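You operate a simulated robot arm through the tools that you are given. There is no shell and no other tool. Be economical: measure what you need, move in short steps, check, and stop when the job is done.

Carry out the task below with a simulated two-armed robot. There is one attempt and no reset: what you move stays moved.

## Task
The screw feeder has run dry: make it safe and call for stock.
Fine: press the green feed button once to prove it; switch the feeder off before you open its lid; leave the lid open for the refill; orange call button once, the stack light turns amber.

Only the result counts: the job must be done as asked and must still hold three seconds after the hand-in. Knocking over, shifting, dropping, spilling or breaking anything else fails it. A push-on lid holds only when it is set on centred and level and pressed home; a screw cap is set on level and turned clockwise until tight.

## Robot
Two 7-joint arms with fingered hands on one trunk, on a base that drives. Base frame: it is fixed to the floor where the robot stands at the start and does not move with it; the origin is under the middle of the robot, x ahead of it, y to its left, z up. Lengths are in mm, angles in degrees, forces in N, time in s.
The left shoulder is at the start at [30, 120, 1113], the right one opposite. With the tool pointing down near the work surface each hand reaches from about 100 to 660 mm from the robot's upright axis, wherever it stands, measured 20 degrees to its own side. Places, roughly: blue clear button [800, -500, 900]; feeder lid [700, 0, 1000]; green feed button [600, 0, 900]; orange call button [900, 800, 900]; programme knob [800, -300, 900]; red cup [1000, 750, 1250]; stack light [-2500, 1100, 1800]; white feeder switch [600, 0, 900]; white zero button [600, 800, 900]; yellow reset button [600, 600, 900]. Payload 4 kg a hand.
Tool frame (each hand has its own): the origin (TCP) lies between the finger pads and is the grasp point; the fingertips stand 19 mm ahead of it; z points along the fingers, y is the line along which they close. The gripper opens to 120 mm. The gripper's body begins 53 mm behind the TCP. The gripper is a hand of 3 fingers: y runs from the thumb to the fingers, the wrist lies at [0, 0, -219] in the tool frame, and closing takes about 1.5 s.
Orientation is that of the tool frame in the base frame, as a unit quaternion [x, y, z, w]. With the fingers straight down and closing along the base's y, the tool's x points along the base's -x, its y along +y and its z along -z.

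## Interface
- The arms move only by the tool servo_tool. It takes "left_moves", "right_moves" or both (then of equal length, played together; a hand with none holds still); each is a list of rows, each a list of 7 numbers: the turn, a rotation vector about the base's x, y, z in degrees, then the shift along the base's x, y, z in mm, then the gripper command, from -1 (shut) to 1 (fully open), values between in proportion. In form: [[ax, ay, az, dx, dy, dz, grip], ...]. A call has 1 to 10 rows; each row is the pose to reach, as a shift and turn from the pose commanded when the call began. Each row takes 0.2 s and may step no farther than 50 mm and 8.6 degrees from the row before; otherwise, or with a gripper value out of range, the whole call is refused. Where a pose cannot be reached the arm comes as near as it can. A force on the tool above 60 N (or 10 N above the force at the start of the call, whichever is more), or a blocked arm, ends the call early, and 0.2 s more pass. Each finger travels about 72 mm/s and halts on what it meets, pressing with about 26 N; the grip force reading is that of the motor and also rises with nothing between the fingers. The clock runs only during rows and for 0.2 s after the last one: add rows that repeat a pose to give the fingers time. The reply holds the time, the measured pose of the TCP, the force on the tool along the base axes, the opening and the grip force, in the units named above and with some noise, with the torque about the TCP (base axes, N m) and any sound that the robot's microphone picked up.
- Cameras (640 x 400 px; columns grow to the right, rows downward): "scene" is now at [63, -12.1, 1668.4]; the picture's right is [-0.14, -0.99, 0.00], its down [-0.69, 0.10, -0.72] and it looks along [0.71, -0.10, -0.70] (base axes); focal length 250 px, centre (320, 200). "left" rides on the left gripper at [-66, -4, -79] in its tool frame; the picture's right is [0.05, -1.00, 0.00], its down [0.76, 0.04, -0.64] and it looks along [0.64, 0.03, 0.77] (tool axes); focal length 251 px, centre (320, 200). "right" rides on the right gripper at [66, -4, -79] in its tool frame; the picture's right is [0.05, 1.00, 0.00], its down [-0.76, 0.04, -0.64] and it looks along [-0.64, 0.04, 0.77] (tool axes); focal length 251 px, centre (320, 200). There is no depth. A picture from a camera that has moved, and an enlarged one, comes with that camera's place and axes in the base frame and with its lens.
- get_image(camera): a new picture of that camera. It takes no simulated time.
- raise_lower(by): slides the trunk up (or, below 0, down) by that many mm; the arms and the scene camera ride with it, the base frame stays. It gives what a move gives, with no picture.
- drive_base(legs): drives the robot by 1 to 6 legs, each [ahead, turn to the left] in mm and degrees, along the robot's own axes; the way and the turn of a leg run together, so that a leg with both is an arc; at most 1500 mm and 180 degrees a leg. The arms and the cameras ride along, it lands a little off, and it stops where it bumps. It gives what a move gives.
- hand_shape(shape, hand): the hand has 3 fingers and takes this shape, open, in about a second: jaw (thumb against the fingers, like two jaws); tri (thumb and two fingers); tip (a fingertip pinch); poke (one finger out to press); point (the index stretched); flat (the hand flat); cup (the hand cupped); fist (a fist). The gripper value then closes the fingers along that shape, each until it touches; the sizes above hold for jaw. It gives what a move gives, with no picture.
- turn_head(pan, tilt): turns the head with the scene camera to pan (to the left, within 120 degrees either way) and tilt (down, from -29 to 69), counted from straight ahead of the robot. It gives what a move gives.
- enlarge(camera, box): a new picture of the part [left, top, right, bottom] of that camera's present view, enlarged. It takes no simulated time.
- finish_job(): hands the job in; it is judged then, once.

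Go step by step. Nothing tells you exact positions but the pictures and the camera data: compare them with the known pose of the tool, close in by small moves and look again before you grip or let go. The budget is 120 turns and 88 pictures, counting those below and the enlarged ones. Unless the task says otherwise, let go and move clear before handing in, and close with one line.

The tools are called by a JSON object that holds its "api" and its "payload". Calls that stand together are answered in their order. servo_tool: Moves the arms, as the interface text tells. Its arguments: {"type":"object","properties":{"left_moves":{"type":"array","items":{"type":"array","items":{"type":"number"}}},"right_moves":{"type":"array","items":{"type":"array","items":{"type":"number"}}}},"required":[]} The other tools are called the same way: raise_lower (by) slides the trunk up or down; hand_shape (shape, hand) gives the hand a shape; drive_base (legs) drives the base; turn_head (pan, tilt) turns the head that bears the scene camera; get_image (camera) takes a picture; enlarge (camera, box) takes an enlarged picture of a part of a camera's view; finish_job () hands the job in.

At the start:

```text
t: 0.0
left_eef_pos: [488.6, 166.9, 1257.4]
left_tcp_rot: [0.006, 1.0, 0.0, 0.001]
left_ft_force: [0.2, 0.0, 0.3]
left_ft_torque: [-0.03, 0.01, 0.0]
left_opening: 120.1
left_gripper_force: 0.1
left_shape: jaw
right_eef_pos: [497.0, -164.7, 1264.8]
right_tcp_rot: [0.006, 1.0, 0.0, 0.0]
right_ft_force: [0.4, -0.4, 0.0]
right_ft_torque: [-0.01, 0.0, -0.01]
right_opening: 119.9
right_gripper_force: 0.1
right_shape: jaw
trunk travel left (down, up): [-325.0, 215.0]
robot x, y, heading: [1.5, 2.4, 0.4]
head pan, tilt: [-8.2, 44.1]
```

scene: 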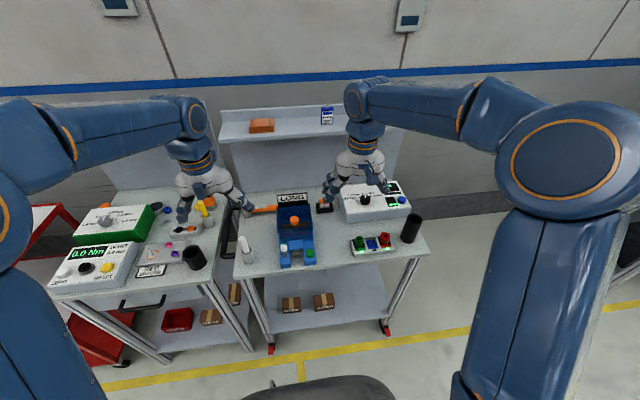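
right: 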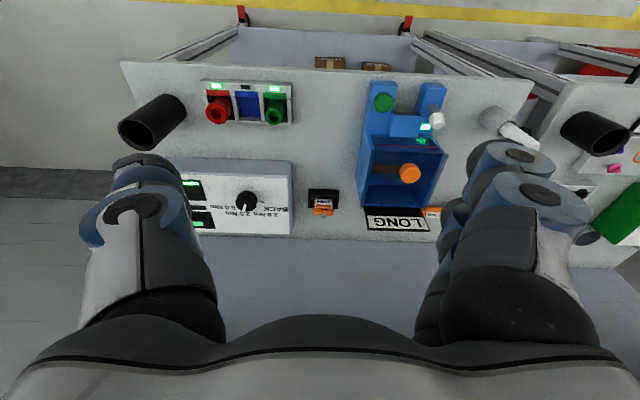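
left: 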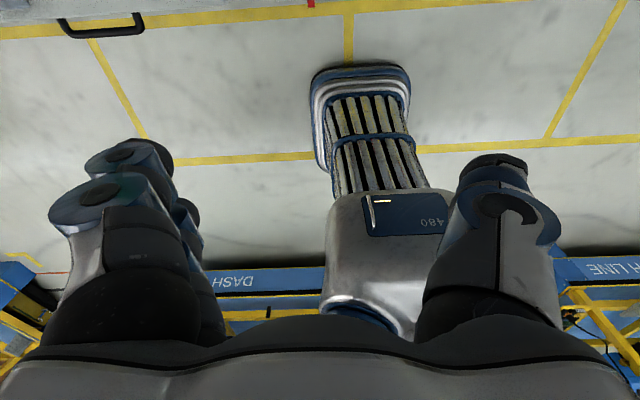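

The feeder is the blue box in the middle of the central bench, with the green button and white switch on its front. I'll look at it closer, and at the call button area on the left.

{"api": "enlarge", "payload": {"camera": "scene", "box": [230, 180, 390, 280]}}

{"api": "enlarge", "payload": {"camera": "right", "box": [320, 60, 560, 240]}}

{"api": "enlarge", "payload": {"camera": "scene", "box": [40, 180, 240, 305]}}

```text
4.00 times, centred on (310, 230) of scene
camera zoom: at [63.0, -12.1, 1668.4], right [-0.14, -0.99, 0.0], down [-0.69, 0.1, -0.72], along [0.71, -0.1, -0.7], focal length 1002 px, centre (360, 80)
```

zoom: 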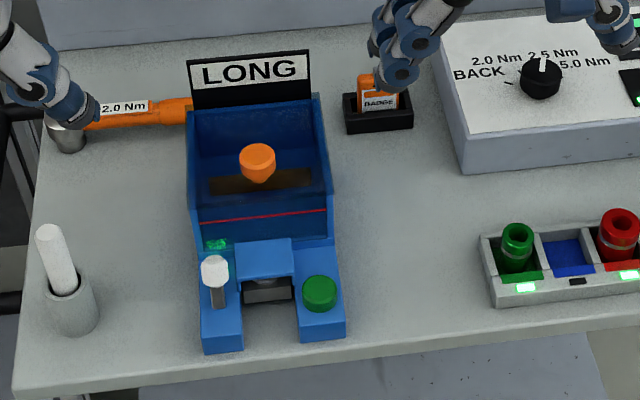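

```text
2.22 times, centred on (440, 150) of right
camera zoom: at [431.2, -165.5, 1342.6], right [-0.04, 1.0, 0.0], down [0.77, 0.03, 0.64], along [0.64, 0.03, -0.77], focal length 559 px, centre (53, 311)
```

zoom: 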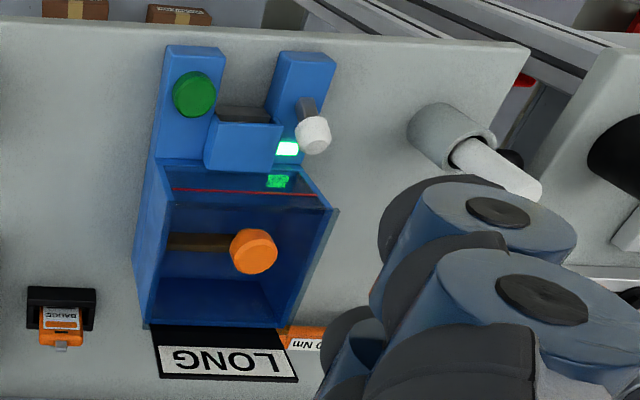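

```text
3.20 times, centred on (140, 242) of scene
camera zoom: at [63.0, -12.1, 1668.4], right [-0.14, -0.99, 0.0], down [-0.69, 0.1, -0.72], along [0.71, -0.1, -0.7], focal length 802 px, centre (896, 64)
```

zoom: 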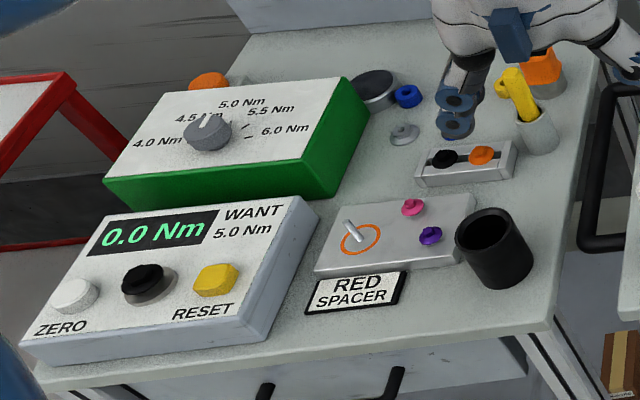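

Estimated positions are: green button about (570, -48, 916), switch tip about (586, 39, 944), lid knob about (640, -8, 1020). I'll put the right hand in poke shape and move it closer to look.

{"api": "hand_shape", "payload": {"hand": "right", "shape": "poke"}}

{"api": "servo_tool", "payload": {"right_moves": [[0, 0, 0, 5, 23, -30, 1], [0, 0, 0, 10, 46, -60, 1], [0, 0, 0, 15, 70, -90, 1], [0, 0, 0, 20, 95, -115, 1], [0, 0, 0, 23, 117, -135, 1]]}}

{"api": "get_image", "payload": {"camera": "right"}}

{"api": "get_image", "payload": {"camera": "scene"}}

```text
t: 0.9
left_eef_pos: [488.5, 166.1, 1258.0]
left_tcp_rot: [0.006, 1.0, 0.0, 0.001]
left_ft_force: [0.5, 0.2, 0.1]
left_ft_torque: [0.01, 0.03, 0.0]
left_opening: 119.8
left_gripper_force: 0.0
left_shape: jaw
right_eef_pos: [497.7, -164.8, 1264.7]
right_tcp_rot: [0.006, 1.0, 0.0, 0.0]
right_ft_force: [1.3, 0.2, -0.7]
right_ft_torque: [0.01, 0.01, 0.02]
right_opening: 0.1
right_gripper_force: 0.1
right_shape: poke
trunk travel left (down, up): [-325.0, 215.0]
robot x, y, heading: [1.9, 2.1, -0.1]
head pan, tilt: [-8.2, 44.1]
```

```text
t: 2.1
left_eef_pos: [489.9, 167.4, 1257.5]
left_tcp_rot: [0.006, 1.0, 0.0, 0.0]
left_ft_force: [-0.3, 0.3, 0.1]
left_ft_torque: [-0.02, -0.01, -0.02]
left_opening: 119.8
left_gripper_force: 0.1
left_shape: jaw
right_eef_pos: [521.1, -46.7, 1129.3]
right_tcp_rot: [0.006, 1.0, -0.001, -0.001]
right_ft_force: [0.4, 0.2, -0.5]
right_ft_torque: [-0.01, 0.01, -0.02]
right_opening: 0.1
right_gripper_force: 0.0
right_shape: poke
trunk travel left (down, up): [-325.0, 215.0]
robot x, y, heading: [2.6, -0.5, -0.0]
head pan, tilt: [-8.2, 44.1]
```

```text
81 pictures are left
camera right: at [455.5, -47.7, 1207.7], right [-0.04, 1.0, 0.0], down [0.76, 0.03, 0.64], along [0.64, 0.03, -0.77], focal length 251 px, centre (320, 200)
```

right: 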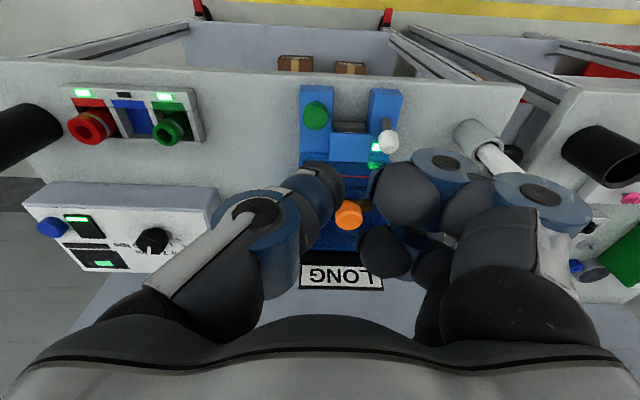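

```text
80 pictures are left
camera scene: at [63.4, -11.3, 1668.3], right [-0.14, -0.99, 0.0], down [-0.69, 0.1, -0.72], along [0.71, -0.1, -0.7], focal length 250 px, centre (320, 200)
```

scene: 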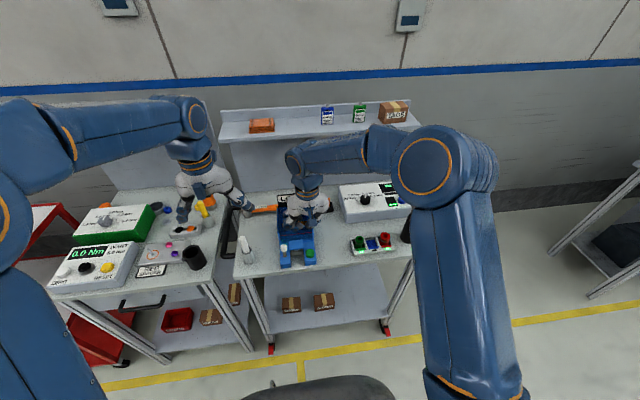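

The poking finger seems to end near the TCP. I'll enlarge to see the fingertip and the feeder detail.

{"api": "enlarge", "payload": {"camera": "right", "box": [260, 70, 460, 280]}}

{"api": "enlarge", "payload": {"camera": "scene", "box": [260, 185, 350, 275]}}

```text
1.90 times, centred on (360, 175) of right
camera zoom: at [455.5, -47.7, 1207.7], right [-0.04, 1.0, 0.0], down [0.76, 0.03, 0.64], along [0.64, 0.03, -0.77], focal length 479 px, centre (244, 248)
```

zoom: 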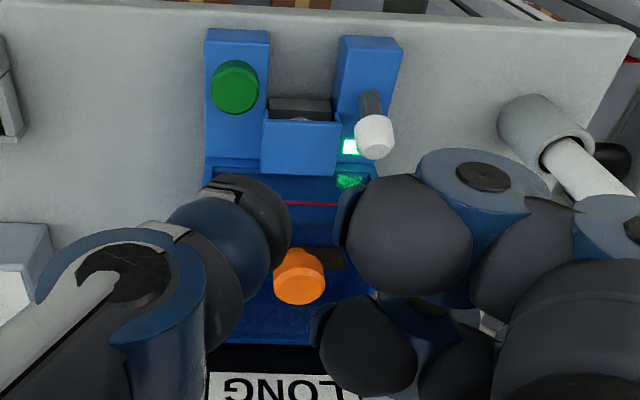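

```text
4.44 times, centred on (305, 230) of scene
camera zoom: at [63.4, -11.3, 1668.3], right [-0.14, -0.99, 0.0], down [-0.69, 0.1, -0.72], along [0.71, -0.1, -0.7], focal length 1114 px, centre (387, 67)
```

zoom: 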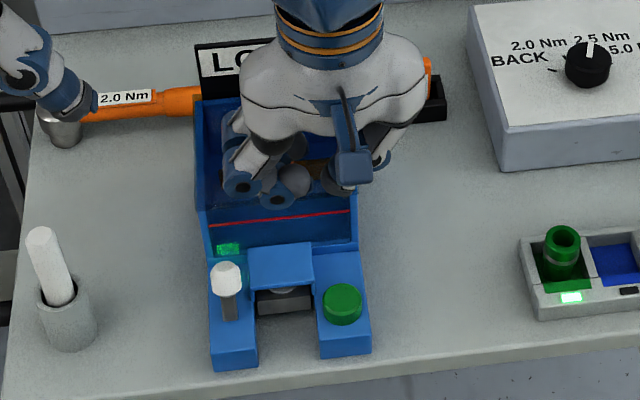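

The finger shape is still unclear, so I'll command the gripper to close in this shape and look again.

{"api": "servo_tool", "payload": {"right_moves": [[0, 0, 0, 0, 0, 20, -1], [0, 0, 0, 0, 0, 40, -1], [0, 0, 0, 0, 0, 40, -1], [0, 0, 0, 0, 0, 40, -1], [0, 0, 0, 0, 0, 40, -1], [0, 0, 0, 0, 0, 40, -1]]}}

{"api": "get_image", "payload": {"camera": "right"}}

{"api": "enlarge", "payload": {"camera": "scene", "box": [260, 165, 350, 255]}}

```text
t: 3.5
left_eef_pos: [489.1, 166.1, 1257.7]
left_tcp_rot: [0.006, 1.0, 0.0, 0.0]
left_ft_force: [0.2, -0.3, -0.9]
left_ft_torque: [0.02, 0.0, -0.01]
left_opening: 119.8
left_gripper_force: 0.0
left_shape: jaw
right_eef_pos: [522.1, -46.0, 1170.5]
right_tcp_rot: [0.006, 1.0, -0.001, 0.0]
right_ft_force: [-0.4, 1.2, 0.4]
right_ft_torque: [0.04, -0.01, 0.02]
right_opening: 0.0
right_gripper_force: 0.0
right_shape: poke
trunk travel left (down, up): [-325.0, 215.0]
robot x, y, heading: [-0.4, 1.1, -0.3]
head pan, tilt: [-8.2, 44.1]
```

```text
77 pictures are left
camera right: at [455.0, -48.0, 1248.4], right [-0.04, 1.0, 0.0], down [0.77, 0.03, 0.64], along [0.64, 0.03, -0.77], focal length 251 px, centre (320, 200)
```

right: 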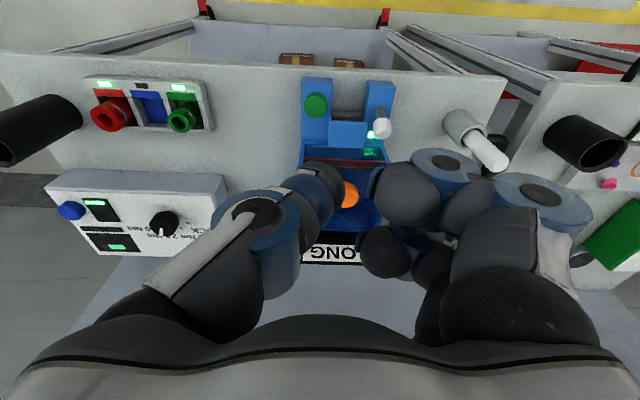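

```text
4.44 times, centred on (305, 210) of scene
camera zoom: at [63.0, -12.0, 1668.3], right [-0.14, -0.99, 0.0], down [-0.69, 0.1, -0.72], along [0.71, -0.1, -0.7], focal length 1114 px, centre (387, 156)
```

zoom: 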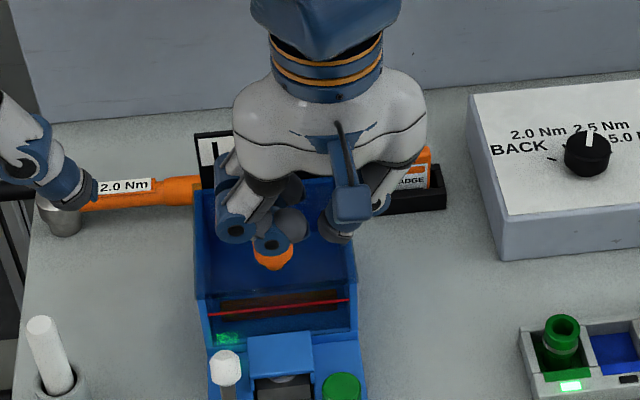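

In poke shape the thumb points straight down, with its tip about 15 mm ahead of the TCP, and the fingers curl to +y. They would hit the chute beside the button, so I'll turn the hand 90° to put them on the robot's side and lean it back.

{"api": "servo_tool", "payload": {"right_moves": [[0, 0, 8.5, 0, 0, 0, -1], [0, 0, 17, 0, 0, 0, -1], [0, 0, 25.5, 0, 0, 0, -1], [0, 0, 34, 0, 0, 0, -1], [0, 0, 42.5, 0, 0, 0, -1], [0, 0, 51, 0, 0, 0, -1], [0, 0, 59.5, 0, 0, 0, -1], [0, 0, 68, 0, 0, 0, -1], [0, 0, 76.5, 0, 0, 0, -1], [0, 0, 85, 0, 0, 0, -1]]}}

{"api": "servo_tool", "payload": {"right_moves": [[0, -8.5, 0, 0, 0, 0, -1], [0, -17, 0, 0, 0, 0, -1], [0, -25, 0, 0, 0, 0, -1], [0, -25, 0, 0, 0, 0, -1]]}}

{"api": "get_image", "payload": {"camera": "right"}}

{"api": "enlarge", "payload": {"camera": "scene", "box": [250, 170, 370, 270]}}

```text
t: 5.7
left_eef_pos: [488.3, 166.3, 1257.7]
left_tcp_rot: [0.006, 1.0, 0.0, 0.0]
left_ft_force: [0.1, -1.1, 0.7]
left_ft_torque: [-0.03, -0.02, -0.02]
left_opening: 119.8
left_gripper_force: 0.1
left_shape: jaw
right_eef_pos: [520.1, -45.9, 1169.8]
right_tcp_rot: [-0.672, 0.74, 0.0, 0.0]
right_ft_force: [-0.4, -0.6, 0.2]
right_ft_torque: [0.01, 0.0, 0.0]
right_opening: 0.3
right_gripper_force: 0.1
right_shape: poke
trunk travel left (down, up): [-325.0, 215.0]
robot x, y, heading: [1.0, -2.7, -0.0]
head pan, tilt: [-8.2, 44.1]
```

```text
t: 6.7
left_eef_pos: [488.2, 167.2, 1257.8]
left_tcp_rot: [0.006, 1.0, 0.0, 0.0]
left_ft_force: [0.6, 0.7, -0.7]
left_ft_torque: [-0.01, 0.0, 0.02]
left_opening: 120.0
left_gripper_force: 0.0
left_shape: jaw
right_eef_pos: [520.9, -46.7, 1170.0]
right_tcp_rot: [-0.656, 0.723, -0.146, 0.16]
right_ft_force: [-0.1, 0.3, 0.0]
right_ft_torque: [-0.01, 0.03, -0.03]
right_opening: 0.0
right_gripper_force: 0.2
right_shape: poke
trunk travel left (down, up): [-325.0, 215.0]
robot x, y, heading: [-0.2, -2.7, -0.1]
head pan, tilt: [-8.2, 44.1]
```

```text
75 pictures are left
camera right: at [484.7, -112.3, 1238.1], right [-0.91, 0.04, -0.42], down [-0.24, 0.76, 0.6], along [0.35, 0.64, -0.68], focal length 251 px, centre (320, 200)
```

right: 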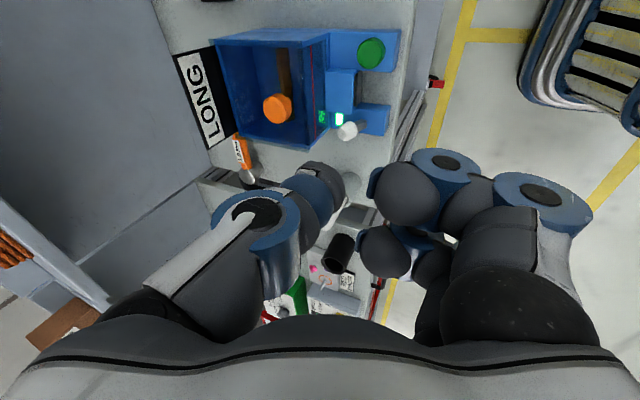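

```text
4.00 times, centred on (310, 220) of scene
camera zoom: at [63.4, -12.2, 1668.3], right [-0.14, -0.99, 0.0], down [-0.69, 0.1, -0.72], along [0.71, -0.1, -0.7], focal length 1002 px, centre (360, 120)
```

zoom: 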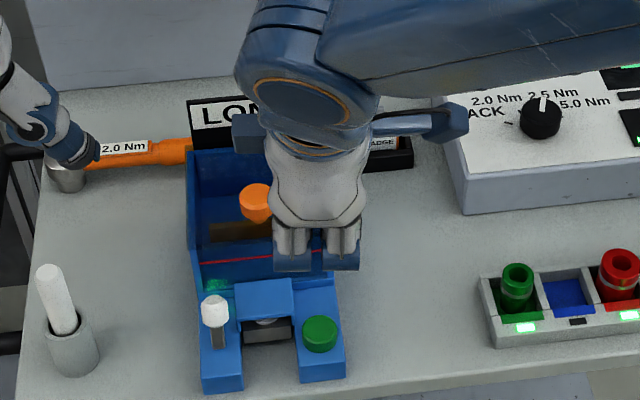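

From here the button computes to about (571, -50, 916). I'll bring the thumb tip to about 30 mm above it.

{"api": "servo_tool", "payload": {"right_moves": [[0, 0, 0, 10, -1, -40, -1], [0, 0, 0, 20, -2, -80, -1], [0, 0, 0, 30, -3, -120, -1], [0, 0, 0, 38, -3, -160, -1], [0, 0, 0, 43, -3, -205, -1]]}}

{"api": "get_image", "payload": {"camera": "right"}}

{"api": "enlarge", "payload": {"camera": "scene", "box": [250, 190, 370, 290]}}

```text
t: 7.9
left_eef_pos: [488.8, 167.4, 1256.4]
left_tcp_rot: [0.007, 1.0, 0.0, -0.002]
left_ft_force: [0.3, -0.2, 0.7]
left_ft_torque: [-0.01, 0.01, -0.03]
left_opening: 119.7
left_gripper_force: 0.0
left_shape: jaw
right_eef_pos: [562.2, -52.1, 962.7]
right_tcp_rot: [-0.655, 0.724, -0.146, 0.16]
right_ft_force: [-0.1, -0.9, -0.3]
right_ft_torque: [0.0, -0.01, 0.0]
right_opening: 0.0
right_gripper_force: 0.0
right_shape: poke
trunk travel left (down, up): [-325.0, 215.0]
robot x, y, heading: [1.6, 0.9, -0.0]
head pan, tilt: [-8.2, 44.1]
```

```text
73 pictures are left
camera right: at [527.1, -116.9, 1032.2], right [-0.91, 0.04, -0.42], down [-0.24, 0.76, 0.6], along [0.35, 0.64, -0.68], focal length 251 px, centre (320, 200)
```

right: 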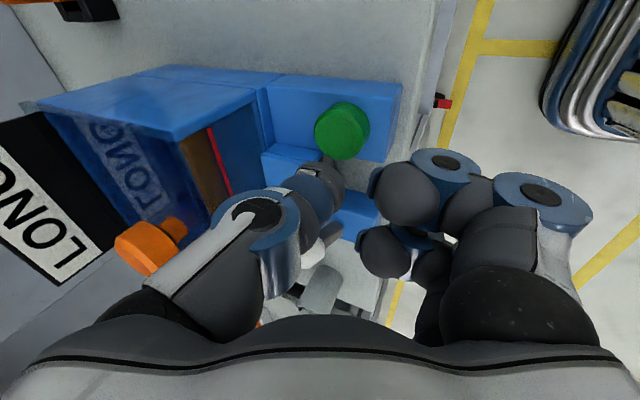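

```text
4.00 times, centred on (310, 240) of scene
camera zoom: at [64.1, -11.6, 1668.3], right [-0.14, -0.99, 0.0], down [-0.69, 0.1, -0.72], along [0.71, -0.1, -0.7], focal length 1002 px, centre (360, 40)
```

zoom: 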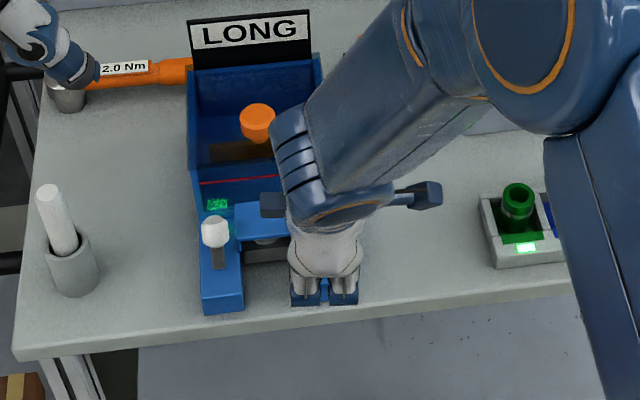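

Triangulating the views puts the button near (577, -49, 905). I'll move closer and re-check before pressing.

{"api": "servo_tool", "payload": {"right_moves": [[0, 0, 0, 8, 3, -12, -1], [0, 0, 0, 8, 3, -25, -1]]}}

{"api": "enlarge", "payload": {"camera": "right", "box": [260, 90, 440, 250]}}

```text
t: 8.5
left_eef_pos: [487.7, 166.6, 1256.7]
left_tcp_rot: [0.006, 1.0, 0.001, 0.0]
left_ft_force: [-0.8, 0.4, 0.3]
left_ft_torque: [0.0, 0.0, -0.01]
left_opening: 119.9
left_gripper_force: 0.1
left_shape: jaw
right_eef_pos: [571.0, -48.6, 939.7]
right_tcp_rot: [-0.655, 0.724, -0.145, 0.161]
right_ft_force: [1.1, 0.0, 0.5]
right_ft_torque: [0.01, 0.0, 0.01]
right_opening: 0.0
right_gripper_force: 0.0
right_shape: poke
trunk travel left (down, up): [-325.0, 215.0]
robot x, y, heading: [-1.4, 1.0, 0.2]
head pan, tilt: [-8.2, 44.1]
```

```text
2.50 times, centred on (350, 170) of right
camera zoom: at [533.9, -113.8, 1008.7], right [-0.91, 0.05, -0.42], down [-0.24, 0.76, 0.6], along [0.35, 0.64, -0.68], focal length 629 px, centre (245, 275)
```

zoom: 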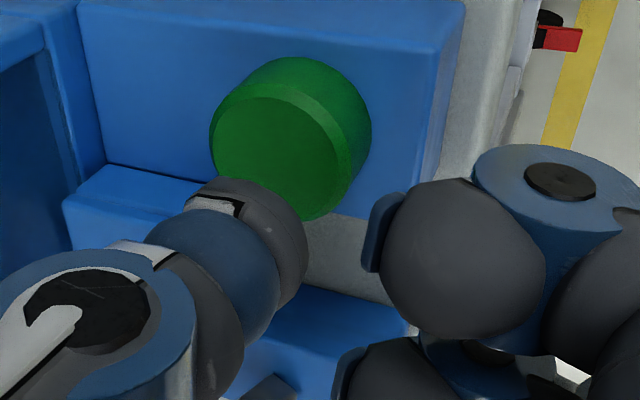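

The thumb tip is about 20 mm above the button and lines up with it. I'll press down in small steps, watching for force and a click.

{"api": "servo_tool", "payload": {"right_moves": [[0, 0, 0, 2, 0, -6, -1], [0, 0, 0, 2, 0, -12, -1], [0, 0, 0, 2, 0, -16, -1], [0, 0, 0, 2, 0, -19, -1], [0, 0, 0, 2, 0, -22, -1]]}}

{"api": "enlarge", "payload": {"camera": "right", "box": [260, 90, 440, 250]}}

```text
t: 9.7
left_eef_pos: [488.2, 166.1, 1258.4]
left_tcp_rot: [0.007, 1.0, 0.0, 0.0]
left_ft_force: [0.3, -0.5, -0.8]
left_ft_torque: [0.0, -0.02, 0.02]
left_opening: 120.0
left_gripper_force: 0.0
left_shape: jaw
right_eef_pos: [574.4, -46.4, 917.8]
right_tcp_rot: [-0.655, 0.724, -0.145, 0.161]
right_ft_force: [0.8, -0.8, 1.7]
right_ft_torque: [-0.05, 0.0, 0.0]
right_opening: 0.0
right_gripper_force: 0.1
right_shape: poke
trunk travel left (down, up): [-325.0, 215.0]
robot x, y, heading: [1.9, -1.9, 0.1]
head pan, tilt: [-8.2, 44.1]
heard: click
```

```text
2.50 times, centred on (350, 170) of right
camera zoom: at [537.2, -112.4, 986.8], right [-0.91, 0.04, -0.42], down [-0.24, 0.77, 0.6], along [0.35, 0.64, -0.68], focal length 629 px, centre (245, 275)
```

zoom: 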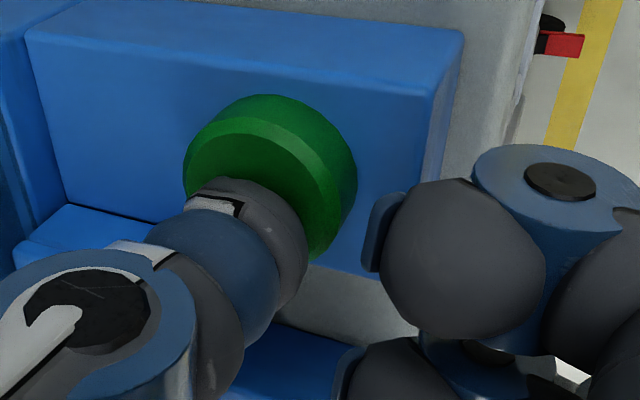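

The button clicked once. I'll retract straight up and check the feeder's state and the switch.

{"api": "servo_tool", "payload": {"right_moves": [[0, 0, 0, -2, 0, 20, -1], [0, 0, 0, -10, 0, 60, -1], [0, 0, 0, -25, 0, 100, -1], [0, 0, 0, -35, -30, 130, -1], [0, 0, 0, -45, -75, 140, -1]]}}

{"api": "enlarge", "payload": {"camera": "scene", "box": [260, 195, 350, 275]}}

{"api": "get_image", "payload": {"camera": "right"}}

```text
t: 10.9
left_eef_pos: [487.0, 165.5, 1257.7]
left_tcp_rot: [0.007, 1.0, -0.001, 0.0]
left_ft_force: [-1.2, -0.6, 1.1]
left_ft_torque: [0.01, -0.02, -0.04]
left_opening: 119.9
left_gripper_force: 0.1
left_shape: jaw
right_eef_pos: [529.3, -123.9, 1057.1]
right_tcp_rot: [-0.655, 0.724, -0.146, 0.161]
right_ft_force: [0.2, 0.8, 0.5]
right_ft_torque: [0.02, 0.02, -0.03]
right_opening: 0.0
right_gripper_force: 0.1
right_shape: poke
trunk travel left (down, up): [-325.0, 215.0]
robot x, y, heading: [-0.6, 0.6, 0.1]
head pan, tilt: [-8.2, 44.1]
```

```text
5.00 times, centred on (305, 235) of scene
camera zoom: at [62.3, -13.6, 1668.4], right [-0.14, -0.99, 0.0], down [-0.69, 0.1, -0.72], along [0.71, -0.1, -0.7], focal length 1253 px, centre (395, 25)
```

zoom: 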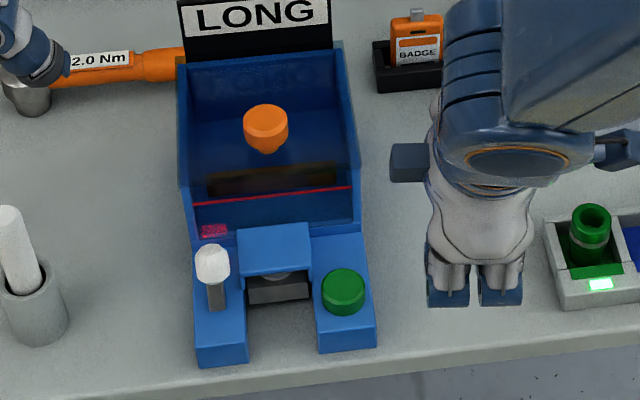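

```text
68 pictures are left
camera right: at [492.4, -188.1, 1126.0], right [-0.91, 0.04, -0.42], down [-0.24, 0.76, 0.6], along [0.35, 0.64, -0.68], focal length 251 px, centre (320, 200)
```

right: 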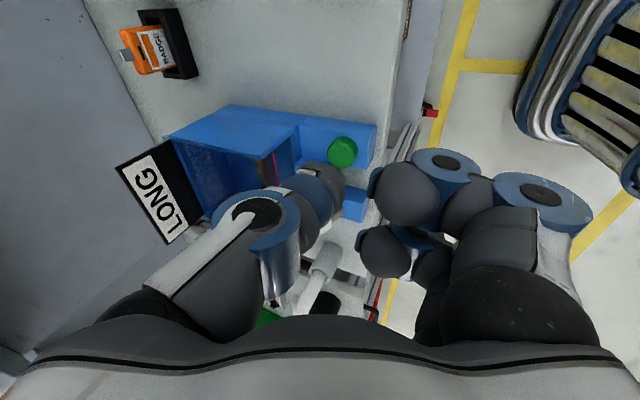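

The indicator turned red after the press, so the empty feed is proven. Next I need to see which way the switch lever leans, so I'm moving the right camera to view it from the side.

{"api": "servo_tool", "payload": {"right_moves": [[0, 0, 0, 0, 30, 10, -1], [0, 0, 0, 0, 60, 30, -1], [0, 0, 0, 0, 80, 50, -1]]}}

{"api": "enlarge", "payload": {"camera": "right", "box": [220, 30, 420, 170]}}

{"api": "hand_shape", "payload": {"hand": "left", "shape": "poke"}}

```text
t: 11.7
left_eef_pos: [488.3, 166.8, 1257.6]
left_tcp_rot: [0.006, 1.0, 0.0, 0.0]
left_ft_force: [-0.2, 0.2, 1.0]
left_ft_torque: [0.0, 0.01, 0.02]
left_opening: 119.8
left_gripper_force: 0.1
left_shape: jaw
right_eef_pos: [529.8, -41.5, 1105.8]
right_tcp_rot: [-0.655, 0.724, -0.145, 0.16]
right_ft_force: [0.8, 0.3, 0.4]
right_ft_torque: [-0.01, 0.01, 0.0]
right_opening: 0.1
right_gripper_force: 0.0
right_shape: poke
trunk travel left (down, up): [-325.0, 215.0]
robot x, y, heading: [1.1, 2.1, -0.1]
head pan, tilt: [-8.2, 44.1]
```

```text
2.86 times, centred on (320, 100) of right
camera zoom: at [492.9, -107.0, 1176.4], right [-0.91, 0.04, -0.42], down [-0.24, 0.77, 0.6], along [0.35, 0.64, -0.68], focal length 718 px, centre (320, 486)
```

zoom: 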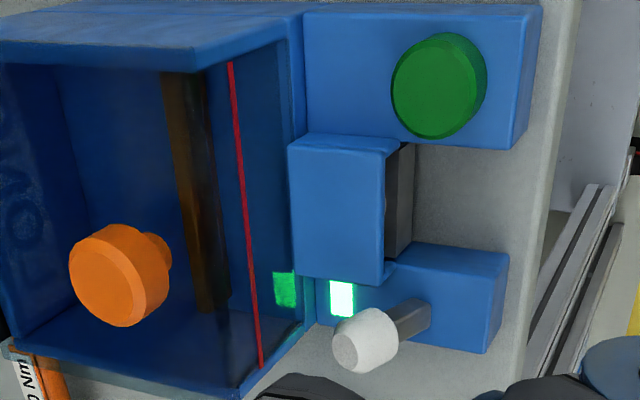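

```text
t: 12.6
left_eef_pos: [489.8, 167.3, 1257.3]
left_tcp_rot: [0.005, 1.0, 0.0, 0.0]
left_ft_force: [0.5, -0.3, 0.0]
left_ft_torque: [0.01, -0.01, -0.03]
left_opening: 0.2
left_gripper_force: 0.1
left_shape: poke
right_eef_pos: [529.5, -42.4, 1106.6]
right_tcp_rot: [-0.655, 0.724, -0.145, 0.161]
right_ft_force: [-0.2, 0.2, -0.3]
right_ft_torque: [-0.02, -0.01, 0.02]
right_opening: 0.1
right_gripper_force: 0.1
right_shape: poke
trunk travel left (down, up): [-325.0, 215.0]
robot x, y, heading: [-0.3, -0.4, 0.0]
head pan, tilt: [-8.2, 44.1]
```

The lever leans toward the hopper, and its lit lamp shows it is on, so off should be toward the robot. I take the head to be about (594, 40, 931). I'll set the right hand upright and bring the thumb above the gap between lever and hopper, at about x = 614.

{"api": "servo_tool", "payload": {"right_moves": [[0, 8, 0, 0, 10, 0, -1], [0, 16, 0, 20, 25, 0, -1], [0, 25, 0, 40, 45, 0, -1], [0, 25, 0, 65, 65, 0, -1], [0, 25, 0, 84, 82, -30, -1], [0, 25, 0, 84, 82, -70, -1], [0, 25, 0, 84, 82, -110, -1], [0, 25, 0, 84, 82, -125, -1]]}}

{"api": "get_image", "payload": {"camera": "right"}}

{"api": "enlarge", "payload": {"camera": "scene", "box": [250, 180, 370, 280]}}

```text
refused: row 3 steps farther than a row can; nothing moved
```

```text
66 pictures are left
camera right: at [493.3, -107.7, 1175.9], right [-0.91, 0.04, -0.42], down [-0.24, 0.76, 0.6], along [0.35, 0.64, -0.68], focal length 251 px, centre (320, 200)
```

right: 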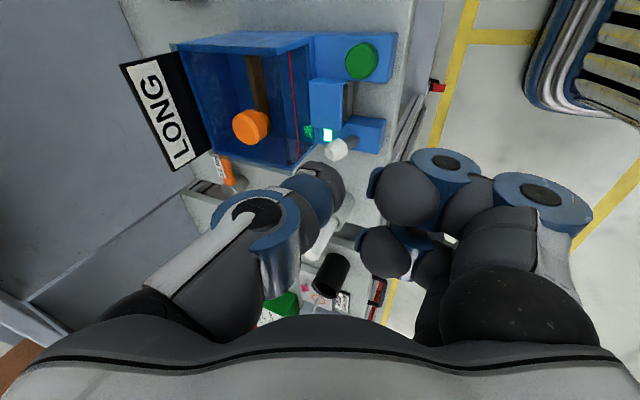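

```text
4.00 times, centred on (310, 230) of scene
camera zoom: at [63.0, -11.9, 1668.3], right [-0.14, -0.99, 0.0], down [-0.69, 0.1, -0.72], along [0.71, -0.1, -0.7], focal length 1002 px, centre (360, 80)
```

zoom: 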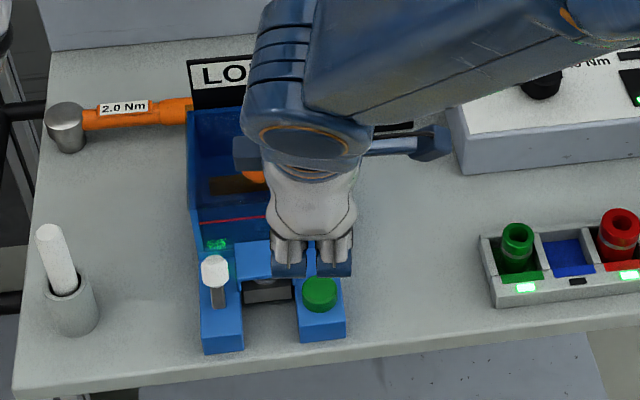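

The turn step was too large and nothing moved. I'll redo it with smaller steps and stop a bit higher.

{"api": "servo_tool", "payload": {"right_moves": [[0, 8, 0, 0, 10, 0, -1], [0, 16, 0, 20, 25, 0, -1], [0, 24, 0, 40, 45, 0, -1], [0, 25, 0, 65, 65, 0, -1], [0, 25, 0, 84, 82, -30, -1], [0, 25, 0, 84, 82, -70, -1], [0, 25, 0, 84, 82, -110, -1], [0, 25, 0, 84, 82, -121, -1]]}}

{"api": "get_image", "payload": {"camera": "right"}}

{"api": "enlarge", "payload": {"camera": "scene", "box": [250, 180, 370, 280]}}

```text
t: 14.4
left_eef_pos: [489.2, 166.3, 1258.2]
left_tcp_rot: [0.006, 1.0, -0.001, 0.001]
left_ft_force: [-0.2, -0.1, 0.0]
left_ft_torque: [-0.02, -0.03, 0.01]
left_opening: 0.0
left_gripper_force: 0.0
left_shape: poke
right_eef_pos: [612.4, 41.3, 986.4]
right_tcp_rot: [-0.671, 0.741, 0.0, 0.001]
right_ft_force: [0.1, 0.2, -0.2]
right_ft_torque: [-0.01, -0.02, -0.02]
right_opening: 0.0
right_gripper_force: 0.1
right_shape: poke
trunk travel left (down, up): [-325.0, 215.0]
robot x, y, heading: [1.7, -4.6, -0.1]
head pan, tilt: [-8.2, 44.1]
```

```text
64 pictures are left
camera right: at [608.8, -25.3, 1063.9], right [-1.0, 0.04, 0.0], down [0.03, 0.76, 0.64], along [0.03, 0.64, -0.77], focal length 251 px, centre (320, 200)
```

right: 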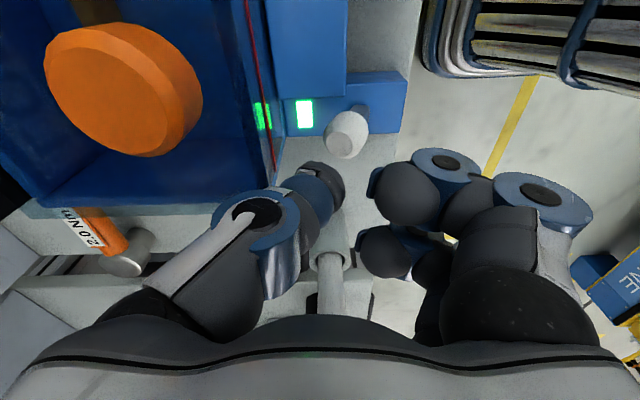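

```text
4.00 times, centred on (310, 230) of scene
camera zoom: at [62.9, -12.3, 1668.4], right [-0.14, -0.99, 0.0], down [-0.69, 0.1, -0.72], along [0.71, -0.1, -0.7], focal length 1002 px, centre (360, 80)
```

zoom: 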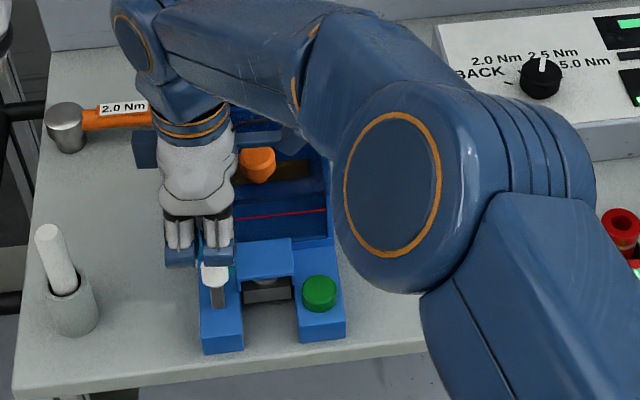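

The view is clear, and the gap behind the lever head is about 24 mm. The right thumb's base would hit the hopper edge here, so I'll withdraw the right hand and check the left hand's "point" shape, which may give a longer, slimmer finger.

{"api": "servo_tool", "payload": {"right_moves": [[0, 0, 0, 0, 0, 40, -1], [0, 0, 0, 0, 0, 85, -1], [0, 0, 0, -20, -30, 110, -1], [0, 0, 0, -45, -65, 125, -1], [0, 0, 0, -70, -100, 135, -1], [0, 0, 0, -95, -140, 140, -1], [0, 0, 0, -120, -180, 145, -1], [0, 0, 0, -140, -220, 150, -1]]}}

{"api": "hand_shape", "payload": {"hand": "left", "shape": "point"}}

{"api": "get_image", "payload": {"camera": "left"}}

{"api": "enlarge", "payload": {"camera": "scene", "box": [150, 90, 350, 280]}}

```text
t: 16.2
left_eef_pos: [487.7, 165.2, 1257.4]
left_tcp_rot: [0.006, 1.0, 0.002, 0.0]
left_ft_force: [-0.2, -0.6, 0.4]
left_ft_torque: [0.0, 0.0, 0.0]
left_opening: 0.2
left_gripper_force: 0.0
left_shape: poke
right_eef_pos: [470.8, -179.2, 1137.9]
right_tcp_rot: [-0.672, 0.741, 0.001, 0.001]
right_ft_force: [-0.1, -0.4, 0.6]
right_ft_torque: [0.01, 0.02, -0.01]
right_opening: 0.1
right_gripper_force: 0.1
right_shape: poke
trunk travel left (down, up): [-325.0, 215.0]
robot x, y, heading: [-0.7, -2.5, 0.2]
head pan, tilt: [-8.2, 44.1]
```

```text
t: 17.1
left_eef_pos: [488.0, 167.4, 1256.9]
left_tcp_rot: [0.007, 1.0, 0.0, 0.0]
left_ft_force: [-0.6, 0.2, 0.5]
left_ft_torque: [0.01, 0.01, 0.04]
left_opening: 0.3
left_gripper_force: 0.0
left_shape: point
right_eef_pos: [472.4, -178.2, 1137.2]
right_tcp_rot: [-0.671, 0.741, 0.0, 0.0]
right_ft_force: [-0.5, 0.3, 0.7]
right_ft_torque: [-0.04, -0.02, -0.01]
right_opening: 0.0
right_gripper_force: 0.0
right_shape: poke
trunk travel left (down, up): [-325.0, 215.0]
robot x, y, heading: [0.2, 0.6, -0.1]
head pan, tilt: [-8.2, 44.1]
```

```text
62 pictures are left
camera left: at [555.2, 161.5, 1337.1], right [-0.07, -1.0, 0.0], down [-0.76, 0.05, 0.64], along [-0.64, 0.04, -0.77], focal length 251 px, centre (320, 200)
```

left: 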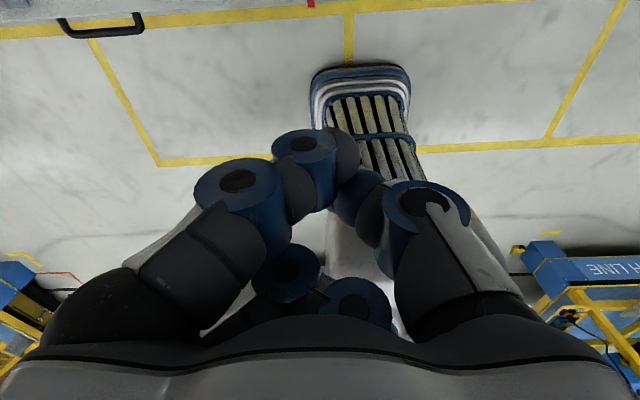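

```text
2.11 times, centred on (250, 185) of scene
camera zoom: at [62.8, -12.4, 1668.4], right [-0.14, -0.99, 0.0], down [-0.69, 0.1, -0.72], along [0.71, -0.1, -0.7], focal length 528 px, centre (467, 232)
```

zoom: 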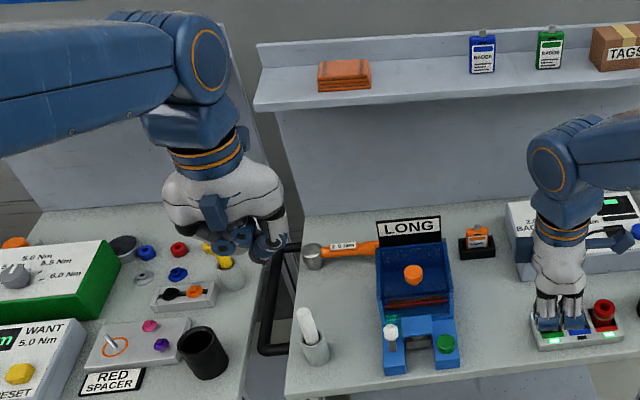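

The point shape is no slimmer, so I'll go back to poke on the left hand and lean it 20° toward the left, which makes its thumb near vertical. Then I'll come down over the gap behind the lever.

{"api": "hand_shape", "payload": {"hand": "left", "shape": "poke"}}

{"api": "servo_tool", "payload": {"left_moves": [[-7, 0, 0, 25, -30, -10, -1], [-14, 0, 0, 50, -60, -20, -1], [-20, 0, 0, 75, -90, -30, -1], [-20, 0, 0, 105, -115, -50, -1], [-20, 0, 0, 130, -122, -90, -1], [-20, 0, 0, 134, -122, -135, -1], [-20, 0, 0, 134, -122, -180, -1], [-20, 0, 0, 134, -122, -220, -1], [-20, 0, 0, 134, -122, -250, -1], [-20, 0, 0, 134, -122, -270, -1]]}}

{"api": "get_image", "payload": {"camera": "left"}}

{"api": "enlarge", "payload": {"camera": "scene", "box": [250, 180, 370, 280]}}

{"api": "get_image", "payload": {"camera": "right"}}

```text
t: 18.0
left_eef_pos: [489.1, 166.2, 1257.8]
left_tcp_rot: [0.006, 1.0, 0.0, 0.0]
left_ft_force: [-0.1, -0.3, 0.4]
left_ft_torque: [-0.01, 0.0, 0.03]
left_opening: 0.1
left_gripper_force: 0.1
left_shape: poke
right_eef_pos: [472.7, -177.7, 1137.3]
right_tcp_rot: [-0.672, 0.741, -0.001, -0.001]
right_ft_force: [-0.5, 0.7, 0.1]
right_ft_torque: [-0.01, -0.01, 0.02]
right_opening: 0.0
right_gripper_force: 0.0
right_shape: poke
trunk travel left (down, up): [-325.0, 215.0]
robot x, y, heading: [-3.9, -2.1, 0.1]
head pan, tilt: [-8.2, 44.1]
```

```text
t: 20.2
left_eef_pos: [621.7, 41.9, 985.4]
left_tcp_rot: [0.006, 0.985, -0.173, 0.001]
left_ft_force: [0.0, 0.5, 0.1]
left_ft_torque: [0.02, 0.01, 0.0]
left_opening: 0.0
left_gripper_force: 0.0
left_shape: poke
right_eef_pos: [472.6, -178.7, 1136.2]
right_tcp_rot: [-0.672, 0.741, -0.001, -0.001]
right_ft_force: [0.0, 0.4, 0.0]
right_ft_torque: [0.0, -0.01, 0.03]
right_opening: 0.1
right_gripper_force: 0.0
right_shape: poke
trunk travel left (down, up): [-325.0, 215.0]
robot x, y, heading: [-2.0, 1.0, 0.0]
head pan, tilt: [-8.2, 44.1]
```

```text
60 pictures are left
camera left: at [688.5, 65.3, 1062.8], right [-0.07, -0.94, 0.34], down [-0.76, 0.27, 0.59], along [-0.64, -0.22, -0.73], focal length 251 px, centre (320, 200)
```

left: 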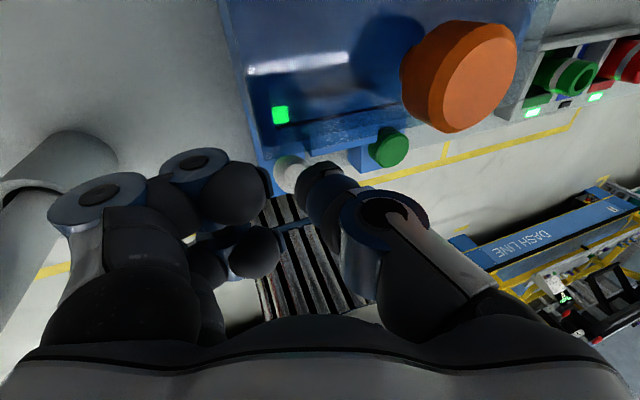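

```text
4.00 times, centred on (310, 230) of scene
camera zoom: at [63.6, -12.0, 1668.3], right [-0.14, -0.99, 0.0], down [-0.69, 0.1, -0.72], along [0.71, -0.1, -0.7], focal length 1002 px, centre (360, 80)
```

zoom: 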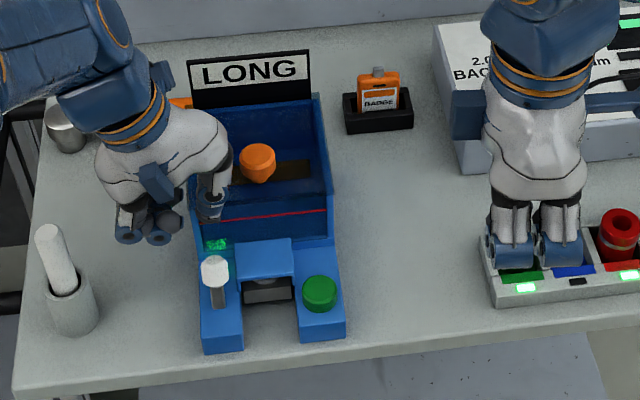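

```text
58 pictures are left
camera right: at [469.3, -243.2, 1214.7], right [-1.0, 0.04, 0.0], down [0.03, 0.76, 0.64], along [0.03, 0.64, -0.77], focal length 251 px, centre (320, 200)
```

right: 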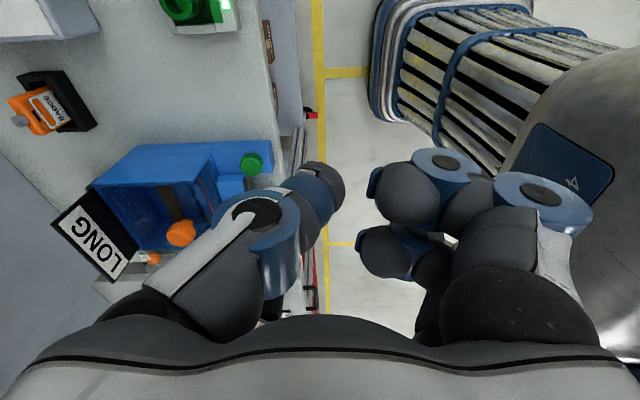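

The thumb is over the gap behind the lever. I'll descend partway and check clearance to the lever and the hopper edge.

{"api": "servo_tool", "payload": {"left_moves": [[0, 0, 0, 0, 4, -10, -1], [0, 0, 0, 0, 4, -20, -1], [0, 0, 0, 0, 4, -28, -1]]}}

{"api": "enlarge", "payload": {"camera": "left", "box": [220, 80, 420, 220]}}

{"api": "enlarge", "payload": {"camera": "scene", "box": [270, 215, 310, 255]}}

```text
t: 21.0
left_eef_pos: [621.4, 48.8, 959.2]
left_tcp_rot: [0.006, 0.985, -0.174, 0.0]
left_ft_force: [0.4, -1.6, 0.6]
left_ft_torque: [0.0, -0.06, -0.01]
left_opening: 0.0
left_gripper_force: 0.0
left_shape: poke
right_eef_pos: [473.6, -177.7, 1138.5]
right_tcp_rot: [-0.671, 0.741, 0.0, 0.0]
right_ft_force: [-0.3, 0.5, 0.0]
right_ft_torque: [0.0, 0.01, -0.02]
right_opening: 0.0
right_gripper_force: 0.0
right_shape: poke
trunk travel left (down, up): [-325.0, 215.0]
robot x, y, heading: [2.3, -0.4, 0.1]
head pan, tilt: [-8.2, 44.1]
```

```text
2.86 times, centred on (320, 150) of left
camera zoom: at [688.4, 71.1, 1034.6], right [-0.07, -0.94, 0.34], down [-0.76, 0.27, 0.59], along [-0.64, -0.22, -0.73], focal length 718 px, centre (320, 343)
```

zoom: 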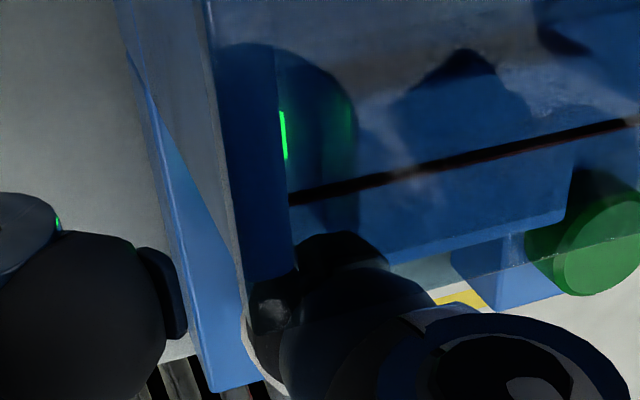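

```text
10.00 times, centred on (290, 235) of scene
camera zoom: at [63.3, -11.9, 1668.3], right [-0.14, -0.99, 0.0], down [-0.69, 0.1, -0.72], along [0.71, -0.1, -0.7], focal length 2505 px, centre (620, -150)
```

zoom: 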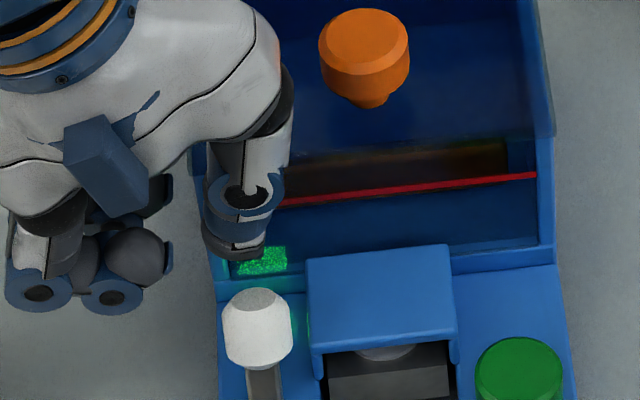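

The hopper front is a vertical window at about x = 635, and the thumb is already in the gap without contact. I'll lower it a bit more, then pull toward the robot until it clicks.

{"api": "servo_tool", "payload": {"left_moves": [[0, 0, 0, 2, -5, -5, -1], [0, 0, 0, 2, -5, -10, -1], [0, 0, 0, 2, -5, -14, -1]]}}

{"api": "enlarge", "payload": {"camera": "scene", "box": [270, 215, 310, 255]}}

```text
t: 21.8
left_eef_pos: [623.9, 43.0, 944.8]
left_tcp_rot: [0.007, 0.985, -0.174, 0.001]
left_ft_force: [-2.8, -0.7, 2.1]
left_ft_torque: [0.0, -0.1, -0.02]
left_opening: 0.0
left_gripper_force: 0.1
left_shape: poke
right_eef_pos: [470.6, -179.3, 1137.7]
right_tcp_rot: [-0.671, 0.741, -0.001, 0.0]
right_ft_force: [-0.1, -0.1, -0.2]
right_ft_torque: [-0.01, -0.01, -0.02]
right_opening: 0.2
right_gripper_force: 0.0
right_shape: poke
trunk travel left (down, up): [-325.0, 215.0]
robot x, y, heading: [-0.6, 1.3, 0.1]
head pan, tilt: [-8.2, 44.1]
```

```text
10.00 times, centred on (290, 235) of scene
camera zoom: at [62.4, -12.2, 1668.4], right [-0.14, -0.99, 0.0], down [-0.69, 0.1, -0.72], along [0.71, -0.1, -0.7], focal length 2505 px, centre (620, -150)
```

zoom: 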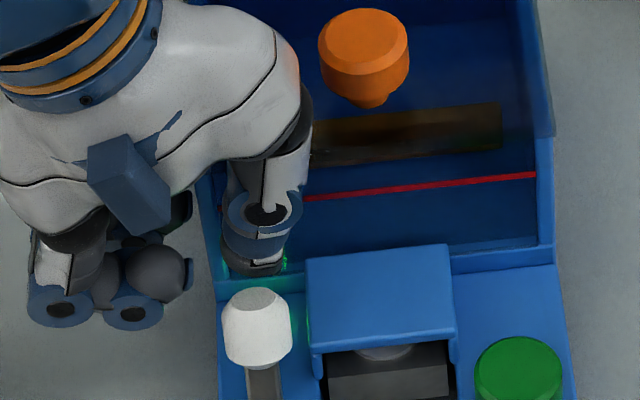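

Light contact, probably against the window, and the knob hasn't moved. Now I'll pull toward the robot in small steps.

{"api": "servo_tool", "payload": {"left_moves": [[0, 0, 0, -4, 0, 0, -1], [0, 0, 0, -9, 0, 0, -1], [0, 0, 0, -14, 0, 0, -1], [0, 0, 0, -19, 0, 0, -1], [0, 0, 0, -24, 0, 0, -1], [0, 0, 0, -29, 0, 0, -1]]}}

{"api": "enlarge", "payload": {"camera": "scene", "box": [270, 215, 310, 255]}}

```text
t: 23.2
left_eef_pos: [594.3, 42.0, 948.6]
left_tcp_rot: [0.006, 0.985, -0.174, 0.003]
left_ft_force: [2.9, 1.2, 17.9]
left_ft_torque: [0.0, 0.06, 0.01]
left_opening: 0.0
left_gripper_force: 0.1
left_shape: poke
right_eef_pos: [471.6, -178.9, 1138.2]
right_tcp_rot: [-0.672, 0.741, 0.0, 0.0]
right_ft_force: [0.1, -0.3, -0.8]
right_ft_torque: [0.02, 0.0, 0.0]
right_opening: 0.0
right_gripper_force: 0.0
right_shape: poke
trunk travel left (down, up): [-325.0, 215.0]
robot x, y, heading: [1.4, 0.5, 0.2]
head pan, tilt: [-8.2, 44.1]
```

```text
10.00 times, centred on (290, 235) of scene
camera zoom: at [61.1, -12.1, 1668.6], right [-0.14, -0.99, 0.0], down [-0.69, 0.1, -0.72], along [0.71, -0.1, -0.7], focal length 2505 px, centre (620, -150)
```

zoom: 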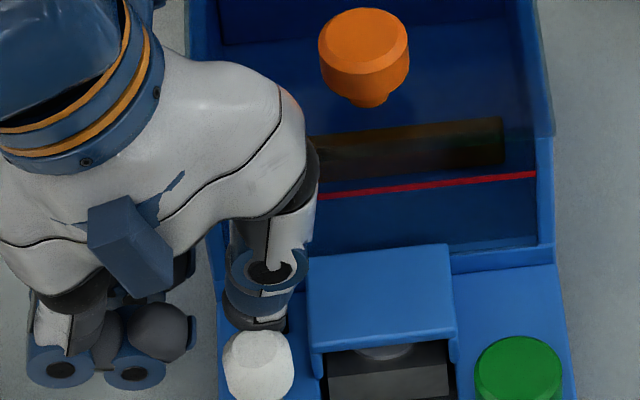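

The lever is moving toward the robot, with some upward load. I'll continue pulling, raised slightly.

{"api": "servo_tool", "payload": {"left_moves": [[0, 0, 0, -4, 0, 2, -1], [0, 0, 0, -8, 0, 2, -1], [0, 0, 0, -12, 0, 2, -1], [0, 0, 0, -16, 0, 2, -1], [0, 0, 0, -20, 0, 2, -1]]}}

{"api": "enlarge", "payload": {"camera": "scene", "box": [270, 215, 310, 255]}}

```text
t: 24.4
left_eef_pos: [580.6, 42.0, 949.9]
left_tcp_rot: [0.004, 0.985, -0.173, 0.007]
left_ft_force: [29.2, -2.7, 9.9]
left_ft_torque: [-0.11, -0.34, 0.23]
left_opening: 0.0
left_gripper_force: 0.2
left_shape: poke
right_eef_pos: [474.6, -179.5, 1135.2]
right_tcp_rot: [-0.671, 0.742, 0.001, 0.0]
right_ft_force: [0.0, -0.1, 0.0]
right_ft_torque: [0.03, 0.0, -0.02]
right_opening: 0.1
right_gripper_force: 0.0
right_shape: poke
trunk travel left (down, up): [-325.0, 215.0]
robot x, y, heading: [-0.8, 0.9, -0.1]
head pan, tilt: [-8.2, 44.1]
```

```text
10.00 times, centred on (290, 235) of scene
camera zoom: at [66.8, -13.0, 1668.3], right [-0.14, -0.99, 0.0], down [-0.69, 0.1, -0.72], along [0.71, -0.1, -0.7], focal length 2505 px, centre (620, -150)
```

zoom: 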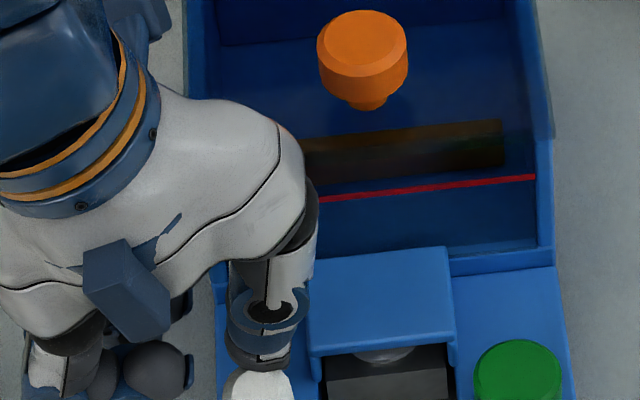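

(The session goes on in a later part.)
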